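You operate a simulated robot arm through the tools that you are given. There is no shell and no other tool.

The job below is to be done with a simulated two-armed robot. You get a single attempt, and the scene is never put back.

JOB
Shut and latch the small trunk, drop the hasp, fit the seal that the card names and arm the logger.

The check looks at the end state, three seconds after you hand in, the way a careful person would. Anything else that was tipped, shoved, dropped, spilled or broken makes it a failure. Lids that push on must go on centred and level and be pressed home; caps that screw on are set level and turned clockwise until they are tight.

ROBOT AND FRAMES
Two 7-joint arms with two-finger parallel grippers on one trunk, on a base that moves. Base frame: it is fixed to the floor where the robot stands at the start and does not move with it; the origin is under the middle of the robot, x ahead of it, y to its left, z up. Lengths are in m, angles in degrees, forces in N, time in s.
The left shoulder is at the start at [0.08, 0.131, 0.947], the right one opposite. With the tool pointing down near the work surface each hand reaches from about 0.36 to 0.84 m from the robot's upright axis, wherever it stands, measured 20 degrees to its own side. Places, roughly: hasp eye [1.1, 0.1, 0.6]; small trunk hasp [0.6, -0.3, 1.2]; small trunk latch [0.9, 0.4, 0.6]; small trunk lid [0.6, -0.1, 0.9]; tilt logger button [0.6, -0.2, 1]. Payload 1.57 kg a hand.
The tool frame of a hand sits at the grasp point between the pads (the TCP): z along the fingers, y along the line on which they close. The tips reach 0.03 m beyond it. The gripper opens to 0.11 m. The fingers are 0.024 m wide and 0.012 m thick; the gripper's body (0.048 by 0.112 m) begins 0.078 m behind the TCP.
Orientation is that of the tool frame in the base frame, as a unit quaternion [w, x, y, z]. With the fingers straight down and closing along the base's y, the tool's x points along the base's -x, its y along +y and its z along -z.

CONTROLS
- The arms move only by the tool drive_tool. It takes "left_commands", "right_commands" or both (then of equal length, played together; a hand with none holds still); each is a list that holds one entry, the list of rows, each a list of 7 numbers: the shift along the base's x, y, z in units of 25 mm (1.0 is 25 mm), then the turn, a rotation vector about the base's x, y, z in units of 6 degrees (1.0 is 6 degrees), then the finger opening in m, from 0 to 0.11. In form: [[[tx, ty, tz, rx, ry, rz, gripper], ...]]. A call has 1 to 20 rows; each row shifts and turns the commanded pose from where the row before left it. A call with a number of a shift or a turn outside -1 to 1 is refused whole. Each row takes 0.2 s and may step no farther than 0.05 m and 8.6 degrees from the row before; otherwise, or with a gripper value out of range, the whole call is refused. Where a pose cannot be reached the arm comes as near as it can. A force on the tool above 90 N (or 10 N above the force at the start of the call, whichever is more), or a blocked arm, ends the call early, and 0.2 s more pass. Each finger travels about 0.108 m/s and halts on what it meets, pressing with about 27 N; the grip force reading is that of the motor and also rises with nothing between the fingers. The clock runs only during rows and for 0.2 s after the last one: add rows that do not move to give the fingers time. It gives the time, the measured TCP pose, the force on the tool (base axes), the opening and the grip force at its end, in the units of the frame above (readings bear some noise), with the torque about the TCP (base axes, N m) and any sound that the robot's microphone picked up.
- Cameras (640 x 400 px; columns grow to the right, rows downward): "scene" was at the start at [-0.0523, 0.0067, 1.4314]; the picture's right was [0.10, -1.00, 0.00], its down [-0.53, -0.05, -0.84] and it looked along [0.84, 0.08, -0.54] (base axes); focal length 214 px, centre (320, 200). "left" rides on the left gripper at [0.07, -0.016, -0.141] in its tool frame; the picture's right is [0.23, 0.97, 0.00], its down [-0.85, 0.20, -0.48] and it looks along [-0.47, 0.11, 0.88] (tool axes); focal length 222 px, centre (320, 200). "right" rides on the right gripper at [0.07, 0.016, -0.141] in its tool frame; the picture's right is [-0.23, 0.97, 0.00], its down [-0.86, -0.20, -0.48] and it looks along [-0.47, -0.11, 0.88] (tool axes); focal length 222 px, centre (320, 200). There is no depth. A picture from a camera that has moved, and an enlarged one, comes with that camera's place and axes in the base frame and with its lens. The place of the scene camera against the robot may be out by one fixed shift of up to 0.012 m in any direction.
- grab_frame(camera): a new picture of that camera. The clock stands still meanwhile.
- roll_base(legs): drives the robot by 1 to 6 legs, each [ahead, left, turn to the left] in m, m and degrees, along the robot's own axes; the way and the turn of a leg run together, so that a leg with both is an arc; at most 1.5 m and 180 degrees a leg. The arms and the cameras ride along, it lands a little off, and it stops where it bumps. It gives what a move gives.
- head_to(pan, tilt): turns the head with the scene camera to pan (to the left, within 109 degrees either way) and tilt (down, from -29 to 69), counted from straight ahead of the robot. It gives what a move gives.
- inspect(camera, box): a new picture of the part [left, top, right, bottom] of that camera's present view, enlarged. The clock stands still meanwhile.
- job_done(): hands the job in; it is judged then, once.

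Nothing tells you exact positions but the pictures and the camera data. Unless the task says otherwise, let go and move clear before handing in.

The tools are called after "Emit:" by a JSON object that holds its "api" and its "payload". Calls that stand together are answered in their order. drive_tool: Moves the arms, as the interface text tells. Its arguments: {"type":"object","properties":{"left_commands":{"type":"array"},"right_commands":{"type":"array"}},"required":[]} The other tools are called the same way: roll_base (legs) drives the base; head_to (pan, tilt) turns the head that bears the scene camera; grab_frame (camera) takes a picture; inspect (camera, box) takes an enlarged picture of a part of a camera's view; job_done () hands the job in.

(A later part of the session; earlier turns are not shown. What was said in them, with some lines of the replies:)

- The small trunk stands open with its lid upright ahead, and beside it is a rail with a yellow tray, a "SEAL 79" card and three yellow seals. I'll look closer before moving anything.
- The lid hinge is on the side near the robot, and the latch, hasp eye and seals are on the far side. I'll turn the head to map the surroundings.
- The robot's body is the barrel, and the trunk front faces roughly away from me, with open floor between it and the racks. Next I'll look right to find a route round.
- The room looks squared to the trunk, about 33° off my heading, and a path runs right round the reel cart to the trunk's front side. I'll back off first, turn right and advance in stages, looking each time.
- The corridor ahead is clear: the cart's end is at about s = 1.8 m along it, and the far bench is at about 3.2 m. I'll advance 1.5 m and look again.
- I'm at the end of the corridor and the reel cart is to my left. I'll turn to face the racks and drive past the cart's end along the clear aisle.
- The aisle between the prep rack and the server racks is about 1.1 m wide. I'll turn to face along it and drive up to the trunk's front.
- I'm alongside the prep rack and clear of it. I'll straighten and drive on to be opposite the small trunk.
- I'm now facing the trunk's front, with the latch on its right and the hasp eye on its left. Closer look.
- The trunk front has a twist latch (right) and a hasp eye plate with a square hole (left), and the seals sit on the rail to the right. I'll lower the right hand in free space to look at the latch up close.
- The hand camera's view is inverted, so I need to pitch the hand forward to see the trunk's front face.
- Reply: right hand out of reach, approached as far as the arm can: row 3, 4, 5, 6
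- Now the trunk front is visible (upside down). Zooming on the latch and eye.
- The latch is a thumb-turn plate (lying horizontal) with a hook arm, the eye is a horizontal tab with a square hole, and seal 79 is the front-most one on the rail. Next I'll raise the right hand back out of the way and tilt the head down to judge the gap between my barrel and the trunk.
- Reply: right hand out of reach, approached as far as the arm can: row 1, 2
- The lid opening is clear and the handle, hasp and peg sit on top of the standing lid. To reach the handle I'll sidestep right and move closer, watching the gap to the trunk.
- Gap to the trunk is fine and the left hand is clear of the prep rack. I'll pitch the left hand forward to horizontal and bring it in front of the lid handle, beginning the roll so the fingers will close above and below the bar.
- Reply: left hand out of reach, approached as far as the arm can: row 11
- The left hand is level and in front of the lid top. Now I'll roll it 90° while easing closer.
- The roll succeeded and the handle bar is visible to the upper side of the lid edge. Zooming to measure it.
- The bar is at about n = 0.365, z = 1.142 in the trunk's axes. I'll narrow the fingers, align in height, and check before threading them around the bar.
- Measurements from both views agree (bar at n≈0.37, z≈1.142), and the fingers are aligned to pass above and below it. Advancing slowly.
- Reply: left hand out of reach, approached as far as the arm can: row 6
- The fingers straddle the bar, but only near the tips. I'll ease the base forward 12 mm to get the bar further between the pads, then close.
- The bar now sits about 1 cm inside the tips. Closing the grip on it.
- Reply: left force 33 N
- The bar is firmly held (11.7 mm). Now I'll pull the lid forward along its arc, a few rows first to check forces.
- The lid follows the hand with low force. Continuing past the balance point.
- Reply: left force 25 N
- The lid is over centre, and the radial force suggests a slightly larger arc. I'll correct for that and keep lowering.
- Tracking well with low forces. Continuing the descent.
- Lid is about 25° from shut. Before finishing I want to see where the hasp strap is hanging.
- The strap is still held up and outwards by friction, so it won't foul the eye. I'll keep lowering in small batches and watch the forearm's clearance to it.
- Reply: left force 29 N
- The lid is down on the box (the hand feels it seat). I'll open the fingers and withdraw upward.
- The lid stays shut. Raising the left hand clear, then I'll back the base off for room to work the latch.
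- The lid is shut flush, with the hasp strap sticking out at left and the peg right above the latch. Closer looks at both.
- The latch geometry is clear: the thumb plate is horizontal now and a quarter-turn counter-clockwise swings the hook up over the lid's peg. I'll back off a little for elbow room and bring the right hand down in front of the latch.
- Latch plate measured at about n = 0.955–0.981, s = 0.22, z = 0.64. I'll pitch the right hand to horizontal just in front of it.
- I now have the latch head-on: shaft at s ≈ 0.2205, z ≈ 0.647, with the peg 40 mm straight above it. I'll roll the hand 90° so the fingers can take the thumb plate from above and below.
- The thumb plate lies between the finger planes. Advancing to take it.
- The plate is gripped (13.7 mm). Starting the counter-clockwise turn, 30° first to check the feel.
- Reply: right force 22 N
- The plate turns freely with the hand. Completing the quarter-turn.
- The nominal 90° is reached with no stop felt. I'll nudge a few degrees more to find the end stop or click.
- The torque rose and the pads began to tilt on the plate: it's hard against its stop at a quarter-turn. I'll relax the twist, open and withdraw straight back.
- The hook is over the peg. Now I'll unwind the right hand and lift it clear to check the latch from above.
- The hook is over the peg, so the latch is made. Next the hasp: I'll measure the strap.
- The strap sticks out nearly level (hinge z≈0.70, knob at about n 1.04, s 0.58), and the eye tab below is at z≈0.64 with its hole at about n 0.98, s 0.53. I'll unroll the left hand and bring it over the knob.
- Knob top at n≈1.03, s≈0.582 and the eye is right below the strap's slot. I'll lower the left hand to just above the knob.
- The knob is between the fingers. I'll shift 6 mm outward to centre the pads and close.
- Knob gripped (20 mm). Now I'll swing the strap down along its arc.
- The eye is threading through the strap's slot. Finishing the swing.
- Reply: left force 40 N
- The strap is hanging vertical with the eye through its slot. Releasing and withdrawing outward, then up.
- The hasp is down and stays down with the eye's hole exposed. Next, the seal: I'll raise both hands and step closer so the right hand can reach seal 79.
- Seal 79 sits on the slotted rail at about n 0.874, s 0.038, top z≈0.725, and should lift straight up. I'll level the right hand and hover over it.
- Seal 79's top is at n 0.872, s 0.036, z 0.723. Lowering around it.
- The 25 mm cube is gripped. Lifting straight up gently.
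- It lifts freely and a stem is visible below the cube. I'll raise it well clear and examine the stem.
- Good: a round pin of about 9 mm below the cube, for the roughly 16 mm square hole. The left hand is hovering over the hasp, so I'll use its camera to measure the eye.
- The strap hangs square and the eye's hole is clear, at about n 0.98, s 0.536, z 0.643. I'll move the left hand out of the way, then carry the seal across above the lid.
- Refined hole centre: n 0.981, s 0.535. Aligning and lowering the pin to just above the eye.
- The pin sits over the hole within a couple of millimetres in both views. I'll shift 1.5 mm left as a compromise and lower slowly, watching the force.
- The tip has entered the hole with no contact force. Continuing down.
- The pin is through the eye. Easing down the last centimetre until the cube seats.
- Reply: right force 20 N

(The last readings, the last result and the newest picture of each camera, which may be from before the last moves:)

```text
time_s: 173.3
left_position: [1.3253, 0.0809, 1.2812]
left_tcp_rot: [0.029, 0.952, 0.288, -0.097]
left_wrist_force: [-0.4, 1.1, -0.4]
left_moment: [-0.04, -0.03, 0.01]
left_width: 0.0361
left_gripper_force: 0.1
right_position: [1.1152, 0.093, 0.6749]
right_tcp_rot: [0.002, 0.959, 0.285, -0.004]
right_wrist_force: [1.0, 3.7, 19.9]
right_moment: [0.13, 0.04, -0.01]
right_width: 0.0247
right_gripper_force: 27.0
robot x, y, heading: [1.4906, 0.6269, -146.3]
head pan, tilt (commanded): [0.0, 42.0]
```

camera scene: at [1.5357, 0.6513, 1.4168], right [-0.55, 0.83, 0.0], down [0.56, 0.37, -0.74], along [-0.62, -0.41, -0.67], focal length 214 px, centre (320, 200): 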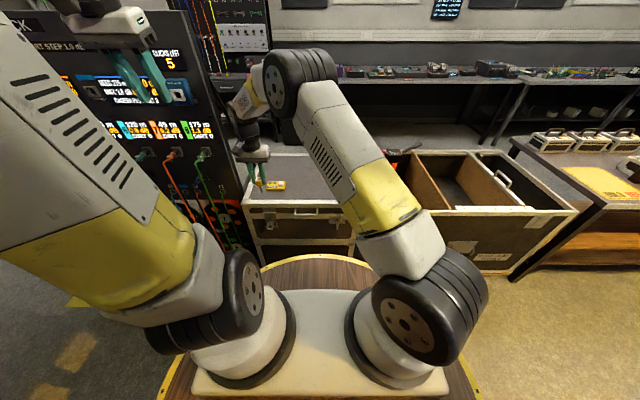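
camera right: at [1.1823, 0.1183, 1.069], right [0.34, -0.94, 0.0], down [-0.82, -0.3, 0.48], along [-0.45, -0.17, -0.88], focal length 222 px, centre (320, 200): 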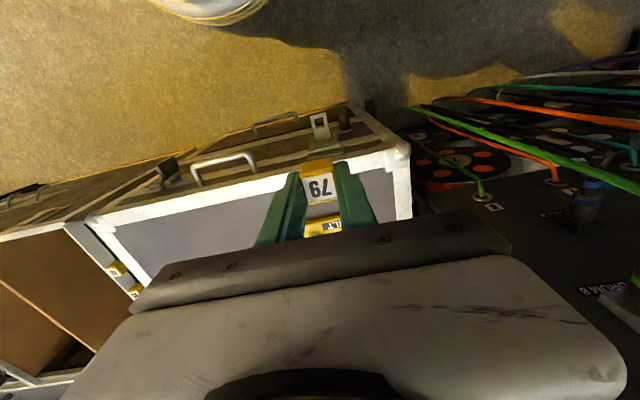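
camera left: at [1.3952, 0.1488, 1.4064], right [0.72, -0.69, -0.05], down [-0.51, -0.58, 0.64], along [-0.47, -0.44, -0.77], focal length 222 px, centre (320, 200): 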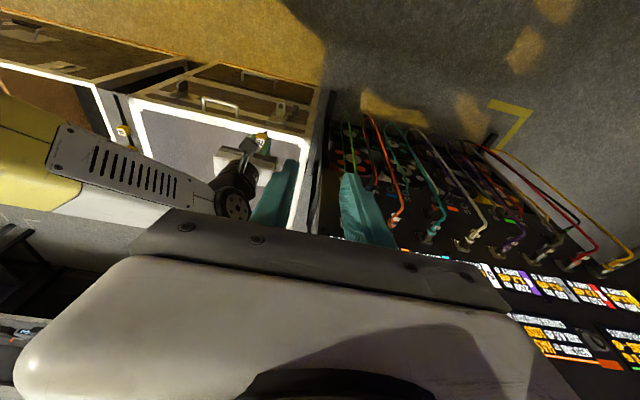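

Contact: about 20 N upward, so the cube is seated on the eye. I'll press a touch more to be sure it's home, then release.

Emit:
{"api": "drive_tool", "payload": {"right_commands": [[[0, 0, -0.12, 0, 0, 0, 0.0], [0, 0, 0, 0, 0, 0, 0.0]]]}}

Emit:
{"api": "inspect", "payload": {"camera": "scene", "box": [268, 218, 282, 230]}}

```text
time_s: 173.9
left_position: [1.3251, 0.0827, 1.2831]
left_tcp_rot: [0.03, 0.952, 0.288, -0.097]
left_wrist_force: [0.0, -0.1, -0.3]
left_moment: [0.03, 0.0, -0.01]
left_width: 0.0358
left_gripper_force: 0.0
right_position: [1.1153, 0.0941, 0.6751]
right_tcp_rot: [0.002, 0.959, 0.284, -0.004]
right_wrist_force: [1.2, 8.1, 45.8]
right_moment: [0.89, 0.0, 0.11]
right_width: 0.0247
right_gripper_force: 26.7
robot x, y, heading: [1.4911, 0.6251, -146.4]
head pan, tilt (commanded): [0.0, 42.0]
```

```text
16.00 times, centred on (275, 224) of scene
camera zoom: at [1.5368, 0.6525, 1.4168], right [-0.55, 0.83, 0.0], down [0.56, 0.37, -0.74], along [-0.62, -0.41, -0.67], focal length 3432 px, centre (1040, -184)
```

zoom: 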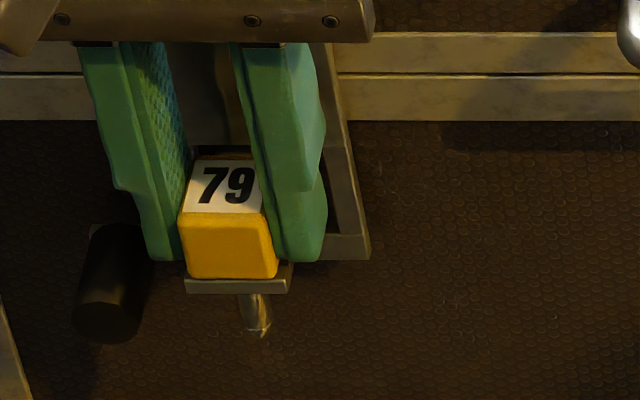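

The seal is seated firmly. Relieving the pressure, opening, and lifting straight up.

Emit:
{"api": "drive_tool", "payload": {"right_commands": [[[0, 0, 0.16, 0, 0, 0, 0.0], [0, 0, 0.04, 0, 0, 0, 0.03], [0, 0, 0, 0, 0, 0, 0.042], [0, 0, 0, 0, 0, 0, 0.042], [0, 0, 0.4, 0, 0, 0, 0.042], [0, 0, 0.8, 0, 0, 0, 0.042], [0, 0, 1, 0, 0, 0, 0.042], [0, 0, 1, 0, 0, 0, 0.042], [0, 0, 1, 0, 0, 0, 0.042]]]}}

Emit:
{"api": "inspect", "payload": {"camera": "scene", "box": [260, 205, 290, 232]}}

Emit:
{"api": "grab_frame", "payload": {"camera": "right"}}

Emit:
{"api": "inspect", "payload": {"camera": "right", "box": [270, 80, 370, 180]}}

```text
time_s: 175.9
left_position: [1.3244, 0.0813, 1.2805]
left_tcp_rot: [0.029, 0.953, 0.287, -0.096]
left_wrist_force: [-0.5, -1.0, 0.3]
left_moment: [-0.01, 0.01, 0.01]
left_width: 0.0359
left_gripper_force: 0.1
right_position: [1.1151, 0.0938, 0.7829]
right_tcp_rot: [0.0, 0.959, 0.284, -0.001]
right_wrist_force: [-0.6, -0.3, 0.5]
right_moment: [0.04, -0.01, 0.01]
right_width: 0.0421
right_gripper_force: 0.1
robot x, y, heading: [1.4979, 0.6225, -146.3]
head pan, tilt (commanded): [0.0, 42.0]
```

```text
14.81 times, centred on (275, 218) of scene
camera zoom: at [1.5359, 0.651, 1.4168], right [-0.55, 0.83, 0.0], down [0.56, 0.37, -0.74], along [-0.62, -0.41, -0.67], focal length 3177 px, centre (987, -74)
```

zoom: 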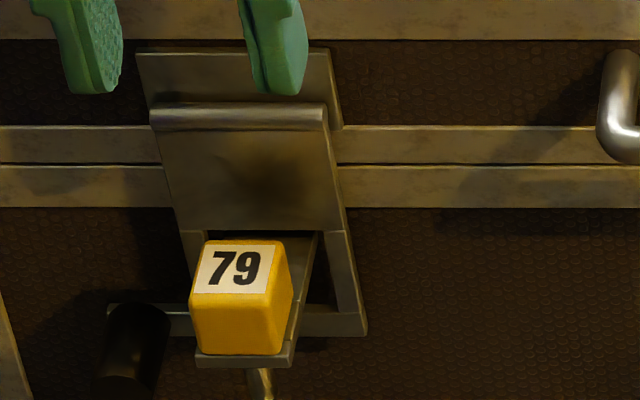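

```text
taken
camera right: at [1.1832, 0.1211, 0.9249], right [0.34, -0.94, 0.0], down [-0.82, -0.3, 0.48], along [-0.45, -0.17, -0.88], focal length 222 px, centre (320, 200)
```

right: 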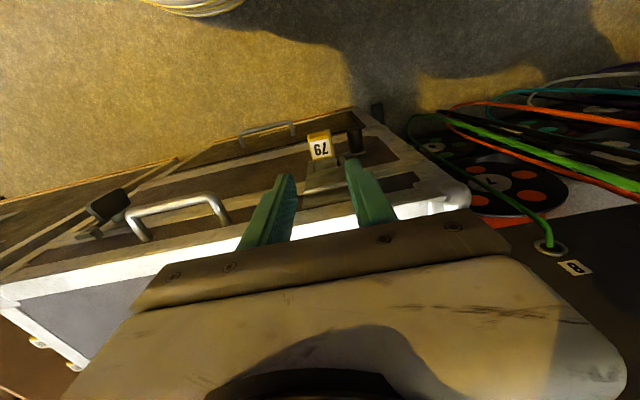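

```text
4.00 times, centred on (320, 130) of right
camera zoom: at [1.1832, 0.1211, 0.9249], right [0.34, -0.94, 0.0], down [-0.82, -0.3, 0.48], along [-0.45, -0.17, -0.88], focal length 888 px, centre (320, 480)
```

zoom: 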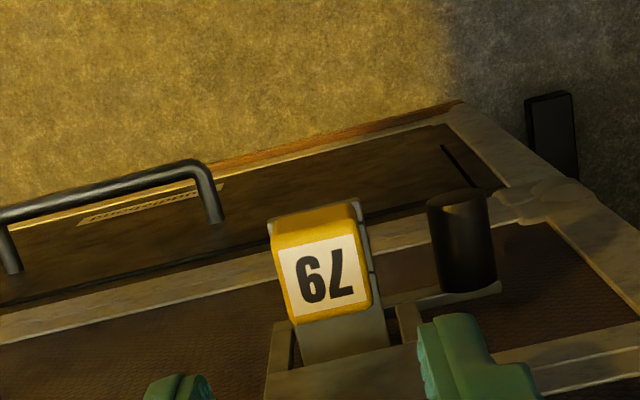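

Seal 79 sits through the eye in front of the dropped hasp. Now for the logger button: raising the right hand and moving over it to measure.

Emit:
{"api": "drive_tool", "payload": {"right_commands": [[[0, 0, 0.95, 0, 0, 0, 0.05], [0, 0, 0.95, 0, 0, 0, 0.05], [0, 0, 0.95, 0, 0, 0, 0.05], [0, 0, 0.95, 0, 0, 0, 0.05], [0, 0, 0.95, 0, 0, 0, 0.05], [-0.95, -0.286, 0, 0, 0, 0, 0.05], [-0.95, -0.286, 0, 0, 0, 0, 0.05], [-0.95, -0.286, 0, 0, 0, 0, 0.05], [-0.95, -0.286, 0, 0, 0, 0, 0.05], [-0.95, -0.286, 0, 0, 0, 0, 0.05], [-0.95, -0.286, 0, 0, 0, 0, 0.05]]]}}

Emit:
{"api": "grab_frame", "payload": {"camera": "right"}}

Emit:
{"api": "inspect", "payload": {"camera": "right", "box": [270, 120, 370, 210]}}

Emit:
{"api": "inspect", "payload": {"camera": "scene", "box": [250, 160, 310, 215]}}

```text
time_s: 178.3
left_position: [1.3258, 0.0814, 1.2805]
left_tcp_rot: [0.029, 0.952, 0.289, -0.095]
left_wrist_force: [0.3, -0.8, -0.2]
left_moment: [0.05, 0.02, 0.0]
left_width: 0.036
left_gripper_force: 0.1
right_position: [0.9774, 0.0591, 0.8987]
right_tcp_rot: [0.0, 0.959, 0.285, -0.002]
right_wrist_force: [-0.9, -0.4, 0.4]
right_moment: [0.07, 0.05, 0.02]
right_width: 0.0502
right_gripper_force: 0.0
right hand out of reach, approached as far as the arm can: row 11
robot x, y, heading: [1.4916, 0.6252, -146.4]
head pan, tilt (commanded): [0.0, 42.0]
```

```text
taken
camera right: at [1.0441, 0.0855, 1.0405], right [0.34, -0.94, 0.0], down [-0.82, -0.3, 0.48], along [-0.45, -0.17, -0.88], focal length 222 px, centre (320, 200)
```

right: 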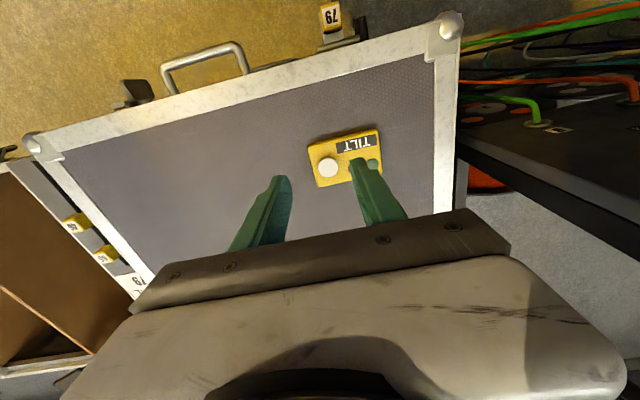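

```text
4.44 times, centred on (320, 165) of right
camera zoom: at [1.0441, 0.0855, 1.0405], right [0.34, -0.94, 0.0], down [-0.82, -0.3, 0.48], along [-0.45, -0.17, -0.88], focal length 987 px, centre (320, 356)
```

zoom: 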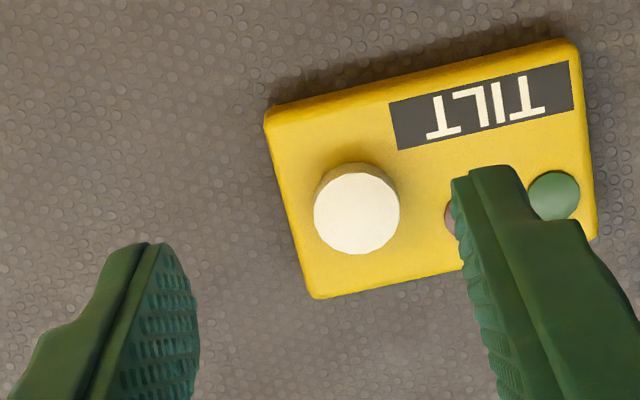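

```text
7.27 times, centred on (280, 188) of scene
camera zoom: at [1.536, 0.6509, 1.4168], right [-0.55, 0.83, 0.0], down [0.56, 0.37, -0.74], along [-0.62, -0.41, -0.67], focal length 1560 px, centre (611, 291)
```

zoom: 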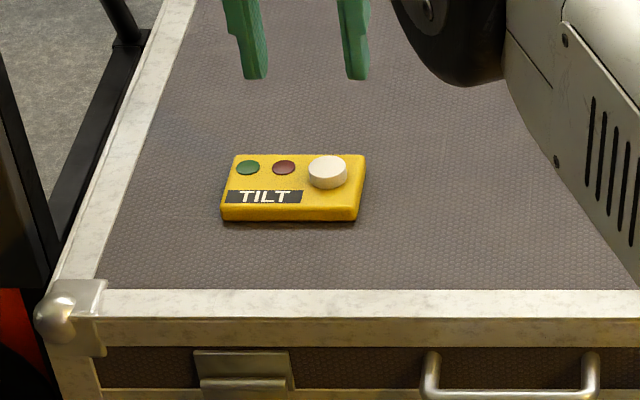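

The button is at n 0.820, s 0.491, z 0.78, a little beyond the right arm's reach. I'll creep the base forward 5 cm, close the fingers and centre over it.

Emit:
{"api": "roll_base", "payload": {"legs": [[0.05, 0, 0]]}}

Emit:
{"api": "drive_tool", "payload": {"right_commands": [[[0, 0, 0, 0, 0, 0, 0.02], [0, 0, 0, 0, 0, 0, 0.0], [0, 0, 0, 0, 0, 0, 0.0]]]}}

Emit:
{"api": "grab_frame", "payload": {"camera": "right"}}

Emit:
{"api": "inspect", "payload": {"camera": "right", "box": [260, 90, 380, 210]}}

```text
time_s: 179.2
left_position: [1.2838, 0.0537, 1.281]
left_tcp_rot: [0.03, 0.953, 0.288, -0.095]
left_wrist_force: [1.0, 0.2, 1.1]
left_moment: [-0.03, -0.01, -0.02]
left_width: 0.0359
left_gripper_force: 0.1
right_position: [0.9349, 0.031, 0.8987]
right_tcp_rot: [0.0, 0.958, 0.285, -0.002]
right_wrist_force: [-0.1, 0.5, 0.3]
right_moment: [-0.02, 0.0, -0.01]
right_width: 0.0501
right_gripper_force: 0.1
robot x, y, heading: [1.4484, 0.5951, -146.1]
head pan, tilt (commanded): [0.0, 42.0]
```

```text
time_s: 180.0
left_position: [1.2826, 0.0538, 1.2826]
left_tcp_rot: [0.029, 0.953, 0.287, -0.096]
left_wrist_force: [-0.5, 0.5, 0.4]
left_moment: [-0.01, -0.02, 0.02]
left_width: 0.0361
left_gripper_force: 0.0
right_position: [0.9348, 0.0319, 0.9]
right_tcp_rot: [0.001, 0.959, 0.285, -0.003]
right_wrist_force: [0.8, -0.4, 0.5]
right_moment: [0.0, -0.04, -0.01]
right_width: 0.0
right_gripper_force: 21.5
robot x, y, heading: [1.4485, 0.5941, -146.0]
head pan, tilt (commanded): [0.0, 42.0]
```

```text
taken
camera right: at [1.0024, 0.0582, 1.0406], right [0.34, -0.94, 0.0], down [-0.82, -0.3, 0.48], along [-0.45, -0.17, -0.88], focal length 222 px, centre (320, 200)
```

right: 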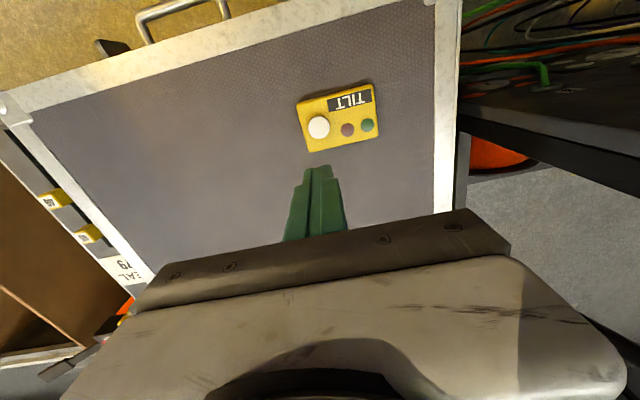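

```text
3.33 times, centred on (320, 150) of right
camera zoom: at [1.0024, 0.0582, 1.0406], right [0.34, -0.94, 0.0], down [-0.82, -0.3, 0.48], along [-0.45, -0.17, -0.88], focal length 740 px, centre (320, 367)
```

zoom: 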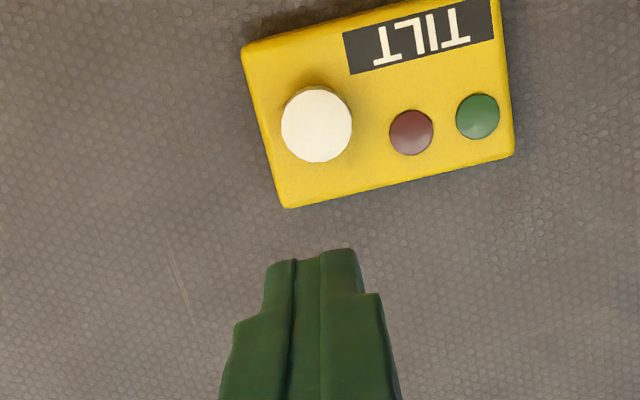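

Emit:
{"api": "drive_tool", "payload": {"right_commands": [[[0.212, 0.089, -0.8, 0, 0, 0, 0.0], [0.212, 0.089, -0.8, 0, 0, 0, 0.0], [0.212, 0.089, -0.8, 0, 0, 0, 0.0], [0.212, 0.089, -0.8, 0, 0, 0, 0.0], [0, 0, 0, 0, 0, 0, 0.0]]]}}

Emit:
{"api": "inspect", "payload": {"camera": "right", "box": [260, 90, 380, 210]}}

Emit:
{"api": "inspect", "payload": {"camera": "scene", "box": [250, 160, 310, 215]}}

```text
time_s: 181.2
left_position: [1.2831, 0.0548, 1.2816]
left_tcp_rot: [0.03, 0.952, 0.288, -0.096]
left_wrist_force: [0.9, 0.2, -0.3]
left_moment: [0.01, -0.01, 0.01]
left_width: 0.0359
left_gripper_force: 0.0
right_position: [0.955, 0.0402, 0.8189]
right_tcp_rot: [0.001, 0.959, 0.285, -0.003]
right_wrist_force: [0.1, 0.0, -0.7]
right_moment: [0.0, 0.03, -0.01]
right_width: 0.0002
right_gripper_force: 21.6
robot x, y, heading: [1.4488, 0.5966, -146.4]
head pan, tilt (commanded): [0.0, 42.0]
```

```text
3.33 times, centred on (320, 150) of right
camera zoom: at [1.022, 0.0661, 0.9605], right [0.34, -0.94, 0.0], down [-0.82, -0.3, 0.48], along [-0.45, -0.17, -0.88], focal length 740 px, centre (320, 367)
```

zoom: 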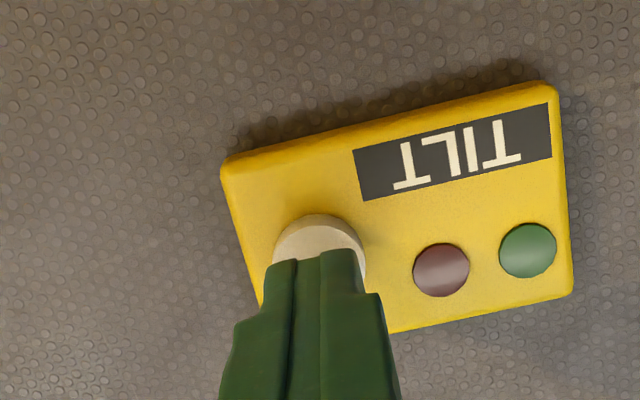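

```text
7.27 times, centred on (280, 188) of scene
camera zoom: at [1.4944, 0.6235, 1.4168], right [-0.55, 0.83, 0.0], down [0.56, 0.37, -0.74], along [-0.62, -0.41, -0.67], focal length 1560 px, centre (611, 291)
```

zoom: 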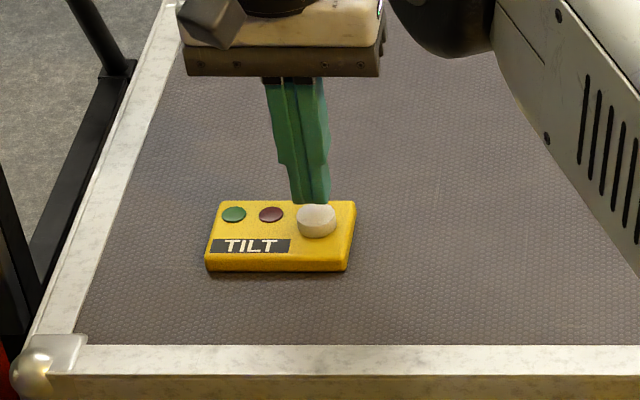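

Fingertips are right over the button. Pressing down in small steps.

Emit:
{"api": "drive_tool", "payload": {"right_commands": [[[0, 0, -0.3, 0, 0, 0, 0.0], [0, 0, -0.12, 0, 0, 0, 0.0]]]}}

Emit:
{"api": "inspect", "payload": {"camera": "scene", "box": [260, 175, 300, 205]}}

```text
time_s: 181.8
left_position: [1.2829, 0.0545, 1.281]
left_tcp_rot: [0.028, 0.953, 0.287, -0.096]
left_wrist_force: [-0.3, 0.3, 0.7]
left_moment: [0.0, 0.03, 0.0]
left_width: 0.036
left_gripper_force: 0.0
right_position: [0.9553, 0.0401, 0.8094]
right_tcp_rot: [0.001, 0.959, 0.285, -0.003]
right_wrist_force: [0.2, -0.8, 0.0]
right_moment: [0.0, 0.01, 0.0]
right_width: 0.0
right_gripper_force: 21.1
robot x, y, heading: [1.4527, 0.5949, -146.3]
head pan, tilt (commanded): [0.0, 42.0]
```

```text
13.33 times, centred on (280, 190) of scene
camera zoom: at [1.4944, 0.6235, 1.4168], right [-0.55, 0.83, 0.0], down [0.56, 0.37, -0.74], along [-0.62, -0.41, -0.67], focal length 2860 px, centre (853, 333)
```

zoom: 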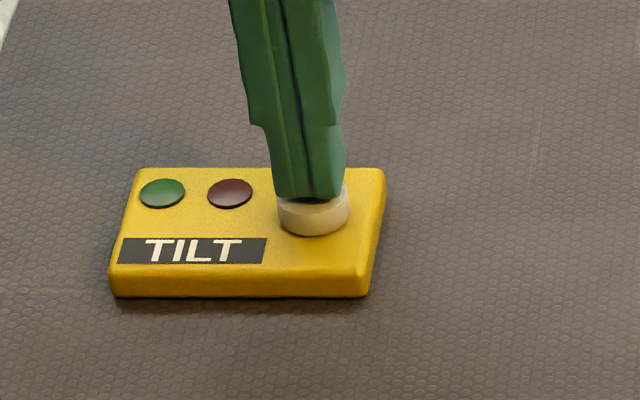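

Emit:
{"api": "drive_tool", "payload": {"right_commands": [[[0, 0, -0.12, 0, 0, 0, 0.0]]]}}

Emit:
{"api": "drive_tool", "payload": {"right_commands": [[[0, 0, -0.12, 0, 0, 0, 0.0]]]}}

Emit:
{"api": "inspect", "payload": {"camera": "scene", "box": [260, 175, 300, 205]}}

```text
time_s: 182.2
left_position: [1.2826, 0.055, 1.2813]
left_tcp_rot: [0.029, 0.953, 0.288, -0.096]
left_wrist_force: [-0.7, -0.7, 0.0]
left_moment: [0.0, -0.02, 0.0]
left_width: 0.0359
left_gripper_force: 0.1
right_position: [0.9556, 0.0386, 0.8053]
right_tcp_rot: [0.001, 0.959, 0.284, -0.003]
right_wrist_force: [-0.2, 0.1, 0.6]
right_moment: [0.02, 0.0, 0.0]
right_width: 0.0
right_gripper_force: 21.6
robot x, y, heading: [1.45, 0.5933, -146.3]
head pan, tilt (commanded): [0.0, 42.0]
```

```text
time_s: 182.6
left_position: [1.2832, 0.053, 1.281]
left_tcp_rot: [0.029, 0.953, 0.288, -0.095]
left_wrist_force: [0.2, -0.2, 0.4]
left_moment: [0.02, -0.01, -0.02]
left_width: 0.0359
left_gripper_force: 0.1
right_position: [0.9548, 0.0408, 0.8024]
right_tcp_rot: [0.001, 0.959, 0.285, -0.001]
right_wrist_force: [-1.6, -0.9, 2.2]
right_moment: [-0.04, -0.02, 0.05]
right_width: 0.0
right_gripper_force: 21.5
robot x, y, heading: [1.4532, 0.5947, -146.4]
head pan, tilt (commanded): [0.0, 42.0]
heard: click
```

```text
13.33 times, centred on (280, 190) of scene
camera zoom: at [1.4945, 0.6235, 1.4168], right [-0.55, 0.83, 0.0], down [0.56, 0.37, -0.74], along [-0.62, -0.41, -0.67], focal length 2860 px, centre (853, 333)
```

zoom: 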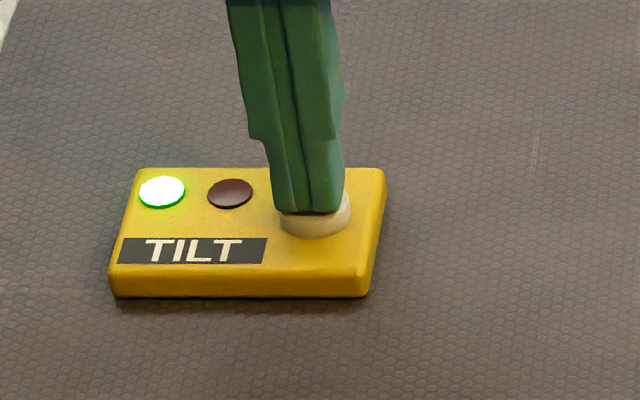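

A click, and the green light is on: the logger is armed. Lifting straight off and checking it stays green.

Emit:
{"api": "drive_tool", "payload": {"right_commands": [[[0, 0, 0.3, 0, 0, 0, 0.0], [0, 0, 0.8, 0, 0, 0, 0.0], [0, 0, 1, 0, 0, 0, 0.0], [0, 0, 1, 0, 0, 0, 0.0], [0, 0, 1, 0, 0, 0, 0.0], [0, 0, 1, 0, 0, 0, 0.0], [0, 0, 1, 0, 0, 0, 0.0], [0, 0, 1, 0, 0, 0, 0.0], [0, 0, 1, 0, 0, 0, 0.0], [0, 0, 1, 0, 0, 0, 0.0], [0, 0, 1, 0, 0, 0, 0.0], [0, 0, 1, 0, 0, 0, 0.0]]]}}

Emit:
{"api": "grab_frame", "payload": {"camera": "scene"}}

Emit:
{"api": "inspect", "payload": {"camera": "scene", "box": [225, 140, 405, 260]}}

Emit:
{"api": "grab_frame", "payload": {"camera": "right"}}

```text
time_s: 185.2
left_position: [1.2835, 0.0541, 1.2826]
left_tcp_rot: [0.03, 0.953, 0.287, -0.096]
left_wrist_force: [-0.5, 0.7, 0.3]
left_moment: [-0.01, -0.01, 0.0]
left_width: 0.036
left_gripper_force: 0.0
right_position: [0.9645, 0.0513, 1.0749]
right_tcp_rot: [0.0, 0.959, 0.285, -0.002]
right_wrist_force: [-1.8, 0.4, -0.4]
right_moment: [0.04, 0.01, -0.02]
right_width: 0.0
right_gripper_force: 21.3
right hand out of reach, approached as far as the arm can: row 11, 12
robot x, y, heading: [1.4433, 0.5903, -146.4]
head pan, tilt (commanded): [0.0, 42.0]
```

```text
taken
camera scene: at [1.4942, 0.6232, 1.4168], right [-0.55, 0.83, 0.0], down [0.56, 0.37, -0.74], along [-0.62, -0.41, -0.67], focal length 214 px, centre (320, 200)
```

scene: 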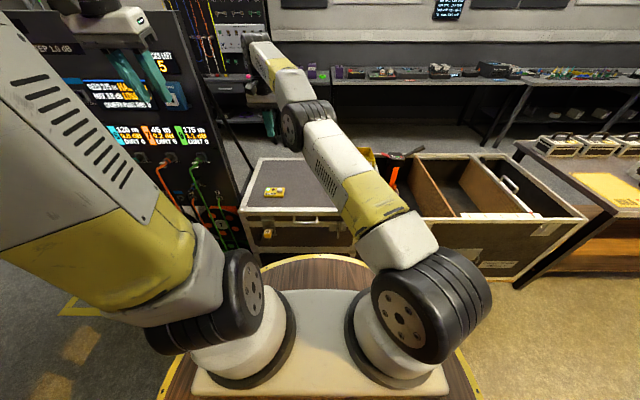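

```text
3.33 times, centred on (315, 200) of scene
camera zoom: at [1.4942, 0.6232, 1.4168], right [-0.55, 0.83, 0.0], down [0.56, 0.37, -0.74], along [-0.62, -0.41, -0.67], focal length 715 px, centre (337, 200)
```

zoom: 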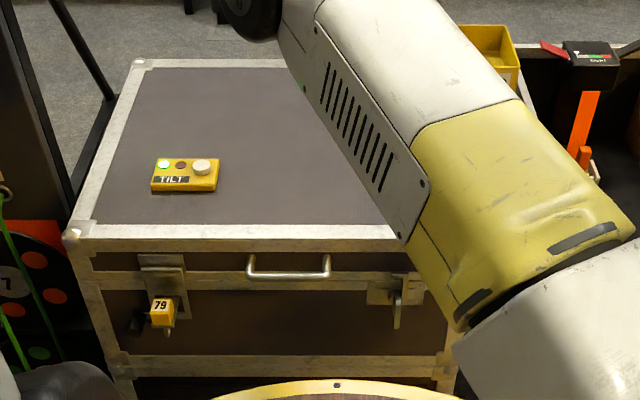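

```text
taken
camera right: at [1.0311, 0.0779, 1.2176], right [0.34, -0.94, 0.0], down [-0.82, -0.3, 0.48], along [-0.45, -0.16, -0.88], focal length 222 px, centre (320, 200)
```

right: 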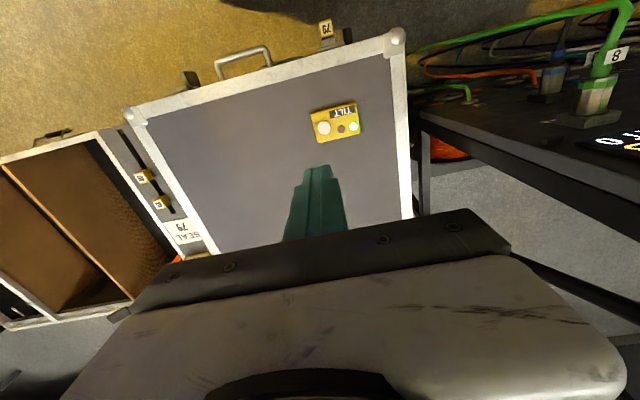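

The green light stays on after release. I'll bring the right hand back to its own side, clear of the trunk, and inspect everything.

Emit:
{"api": "drive_tool", "payload": {"right_commands": [[[0.06, 0.96, 0.2, 0, 0, 0, 0.03], [0.06, 0.96, 0.2, 0, 0, 0, 0.03], [0.06, 0.96, 0.2, 0, 0, 0, 0.03], [0.06, 0.96, 0.2, 0, 0, 0, 0.03], [0.06, 0.96, 0.2, 0, 0, 0, 0.03], [0.06, 0.96, 0.2, 0, 0, 0, 0.03], [0.06, 0.96, 0.2, 0, 0, 0, 0.03], [0.06, 0.96, 0.2, 0, 0, 0, 0.03], [0.06, 0.96, 0.2, 0, 0, 0, 0.03], [0.06, 0.96, 0.2, 0, 0, 0, 0.03], [0.06, 0.96, 0.2, 0, 0, 0, 0.03], [0.06, 0.96, 0.2, 0, 0, 0, 0.03], [0.06, 0.96, 0.2, 0, 0, 0, 0.03], [0.06, 0.96, 0.2, 0, 0, 0, 0.03], [0.06, 0.96, 0.2, 0, 0, 0, 0.03]]]}}

Emit:
{"api": "roll_base", "payload": {"legs": [[-0.12, 0, 0]]}}

Emit:
{"api": "grab_frame", "payload": {"camera": "scene"}}

Emit:
{"api": "inspect", "payload": {"camera": "scene", "box": [235, 140, 405, 250]}}

Emit:
{"api": "inspect", "payload": {"camera": "scene", "box": [320, 190, 355, 220]}}

Emit:
{"api": "grab_frame", "payload": {"camera": "right"}}

```text
time_s: 188.4
left_position: [1.2826, 0.0535, 1.2822]
left_tcp_rot: [0.029, 0.952, 0.289, -0.096]
left_wrist_force: [0.2, -0.5, -0.4]
left_moment: [0.07, -0.02, 0.02]
left_width: 0.036
left_gripper_force: 0.1
right_position: [0.8793, 0.2028, 1.2189]
right_tcp_rot: [0.001, 0.959, 0.285, -0.002]
right_wrist_force: [-0.1, -1.5, 0.0]
right_moment: [0.06, -0.02, 0.01]
right_width: 0.03
right_gripper_force: 0.1
right hand out of reach, approached as far as the arm can: row 1, 2, 3, 4, 5, 6, 7, 8, 9, 10, 11, 12, 13, 14
robot x, y, heading: [1.4486, 0.5933, -146.3]
head pan, tilt (commanded): [0.0, 42.0]
```

```text
time_s: 189.7
left_position: [1.3822, 0.1195, 1.2816]
left_tcp_rot: [0.029, 0.952, 0.288, -0.096]
left_wrist_force: [0.5, 0.0, 0.0]
left_moment: [0.01, 0.0, 0.01]
left_width: 0.0361
left_gripper_force: 0.0
right_position: [0.978, 0.2692, 1.219]
right_tcp_rot: [0.001, 0.959, 0.283, -0.003]
right_wrist_force: [-0.5, -0.4, 0.2]
right_moment: [-0.01, 0.0, 0.0]
right_width: 0.0301
right_gripper_force: 0.0
robot x, y, heading: [1.5466, 0.6577, -146.4]
head pan, tilt (commanded): [0.0, 42.0]
```

```text
taken
camera scene: at [1.5939, 0.6894, 1.4168], right [-0.55, 0.83, 0.0], down [0.56, 0.37, -0.74], along [-0.62, -0.41, -0.67], focal length 214 px, centre (320, 200)
```

scene: 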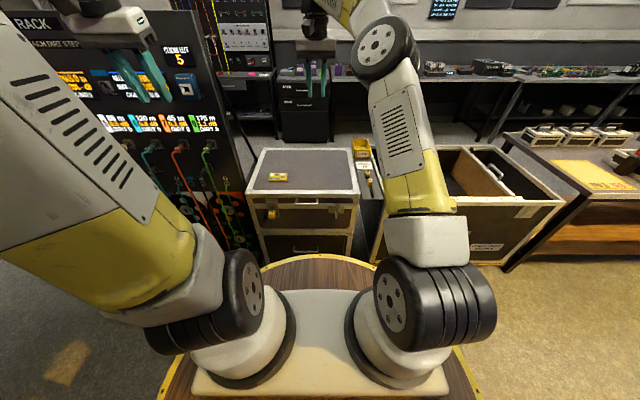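

```text
3.64 times, centred on (320, 195) of scene
camera zoom: at [1.5939, 0.6894, 1.4168], right [-0.55, 0.83, 0.0], down [0.56, 0.37, -0.74], along [-0.62, -0.41, -0.67], focal length 780 px, centre (320, 218)
```

zoom: 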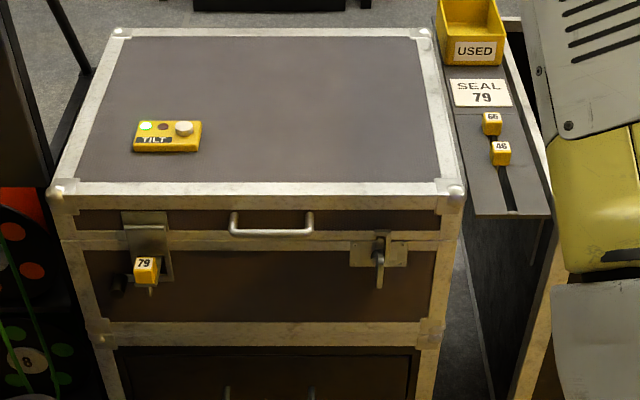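

```text
13.33 times, centred on (338, 205) of scene
camera zoom: at [1.5939, 0.6894, 1.4168], right [-0.55, 0.83, 0.0], down [0.56, 0.37, -0.74], along [-0.62, -0.41, -0.67], focal length 2860 px, centre (87, 133)
```

zoom: 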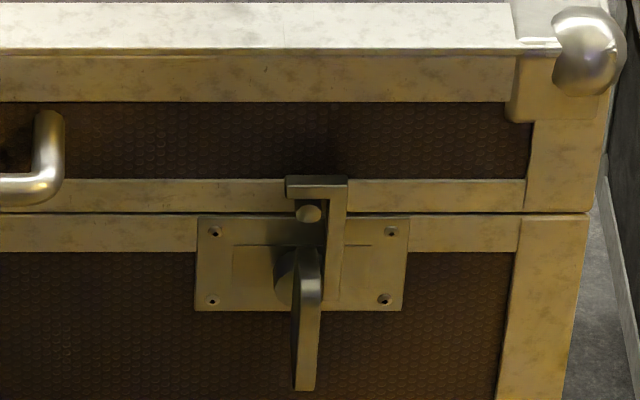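

```text
taken
camera right: at [1.0455, 0.2955, 1.3599], right [0.34, -0.94, 0.0], down [-0.82, -0.3, 0.48], along [-0.45, -0.17, -0.88], focal length 222 px, centre (320, 200)
```

right: 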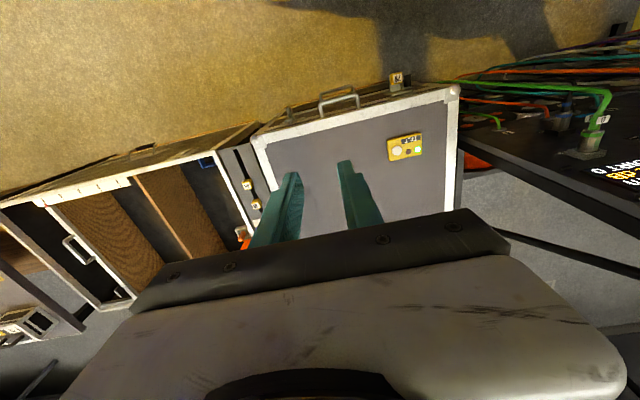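

Emit:
{"api": "inspect", "payload": {"camera": "scene", "box": [255, 185, 300, 220]}}

Emit:
{"api": "inspect", "payload": {"camera": "scene", "box": [260, 165, 300, 190]}}

Emit:
{"api": "inspect", "payload": {"camera": "right", "box": [280, 60, 440, 170]}}

Emit:
{"api": "inspect", "payload": {"camera": "scene", "box": [340, 130, 400, 200]}}

```text
11.43 times, centred on (278, 202) of scene
camera zoom: at [1.5939, 0.6894, 1.4168], right [-0.55, 0.83, 0.0], down [0.56, 0.37, -0.74], along [-0.62, -0.41, -0.67], focal length 2451 px, centre (806, 171)
```

zoom: 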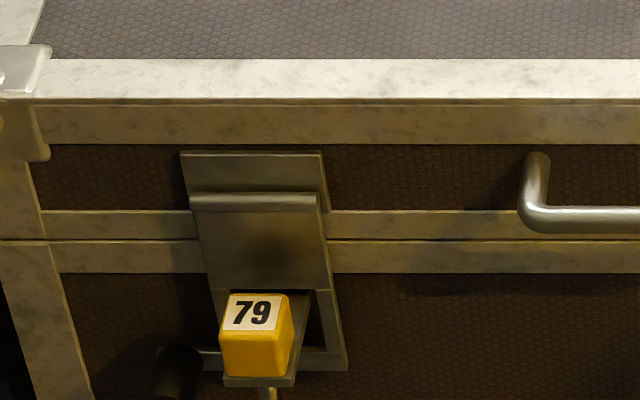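

```text
16.00 times, centred on (280, 178) of scene
camera zoom: at [1.5939, 0.6894, 1.4168], right [-0.55, 0.83, 0.0], down [0.56, 0.37, -0.74], along [-0.62, -0.41, -0.67], focal length 3432 px, centre (960, 560)
```

zoom: 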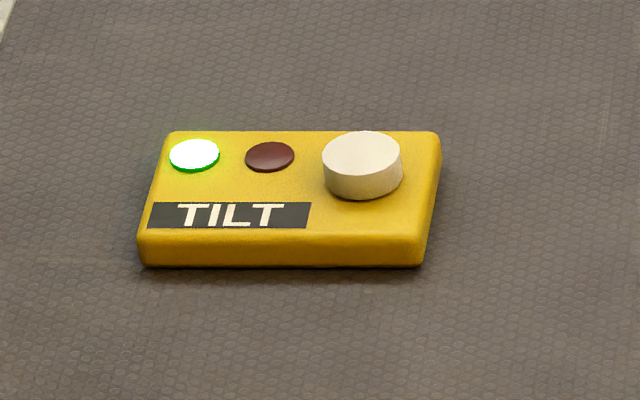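

```text
3.64 times, centred on (360, 115) of right
camera zoom: at [1.0455, 0.2955, 1.3599], right [0.34, -0.94, 0.0], down [-0.82, -0.3, 0.48], along [-0.45, -0.17, -0.88], focal length 808 px, centre (174, 509)
```

zoom: 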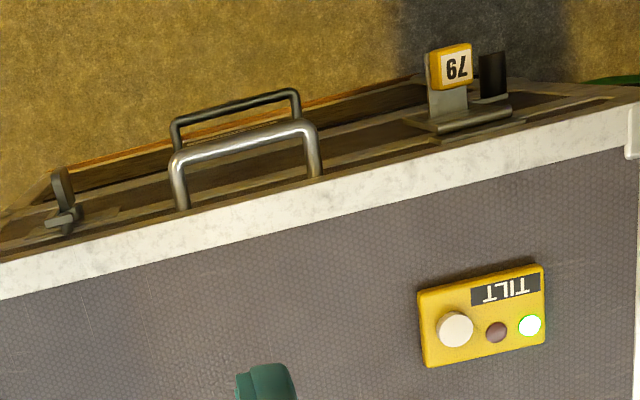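

```text
5.71 times, centred on (370, 165) of scene
camera zoom: at [1.5939, 0.6894, 1.4168], right [-0.55, 0.83, 0.0], down [0.56, 0.37, -0.74], along [-0.62, -0.41, -0.67], focal length 1226 px, centre (34, 400)
```

zoom: 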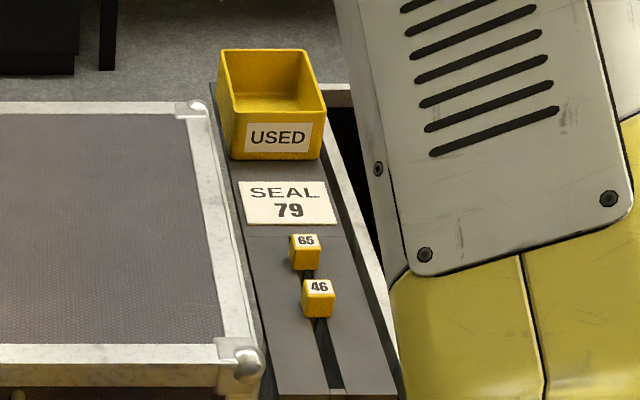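

Everything checks out:
- The lid is shut and the latch hook is over its peg.
- The hasp is down over the eye, with seal 79 seated through it.
- The logger shows green.
- Seals 65 and 46 and the tray are where they were.
- Both hands are empty and clear.

I'm handing the job in.

Emit:
{"api": "job_done", "payload": {}}

```text
The job is handed in.
```

The small trunk is shut, latched and sealed, and the logger is armed. I checked each part in the cameras before handing in, but no result has come back from the check yet.

- **Lid and latch:** I lowered the lid by its handle and turned the latch a quarter turn to its stop, so the hook sits over the lid's peg.
- **Hasp and seal:** The hasp strap hangs down over its eye, and seal 79, the one the card names, is pressed home through the eye.
- **Logger:** The button clicked when pressed, and the green light was still on when I handed in.

Seals 65 and 46 and the tray for used seals are where they were, and I saw nothing tipped, dropped or shoved. Both hands were empty and clear of the trunk at the end.
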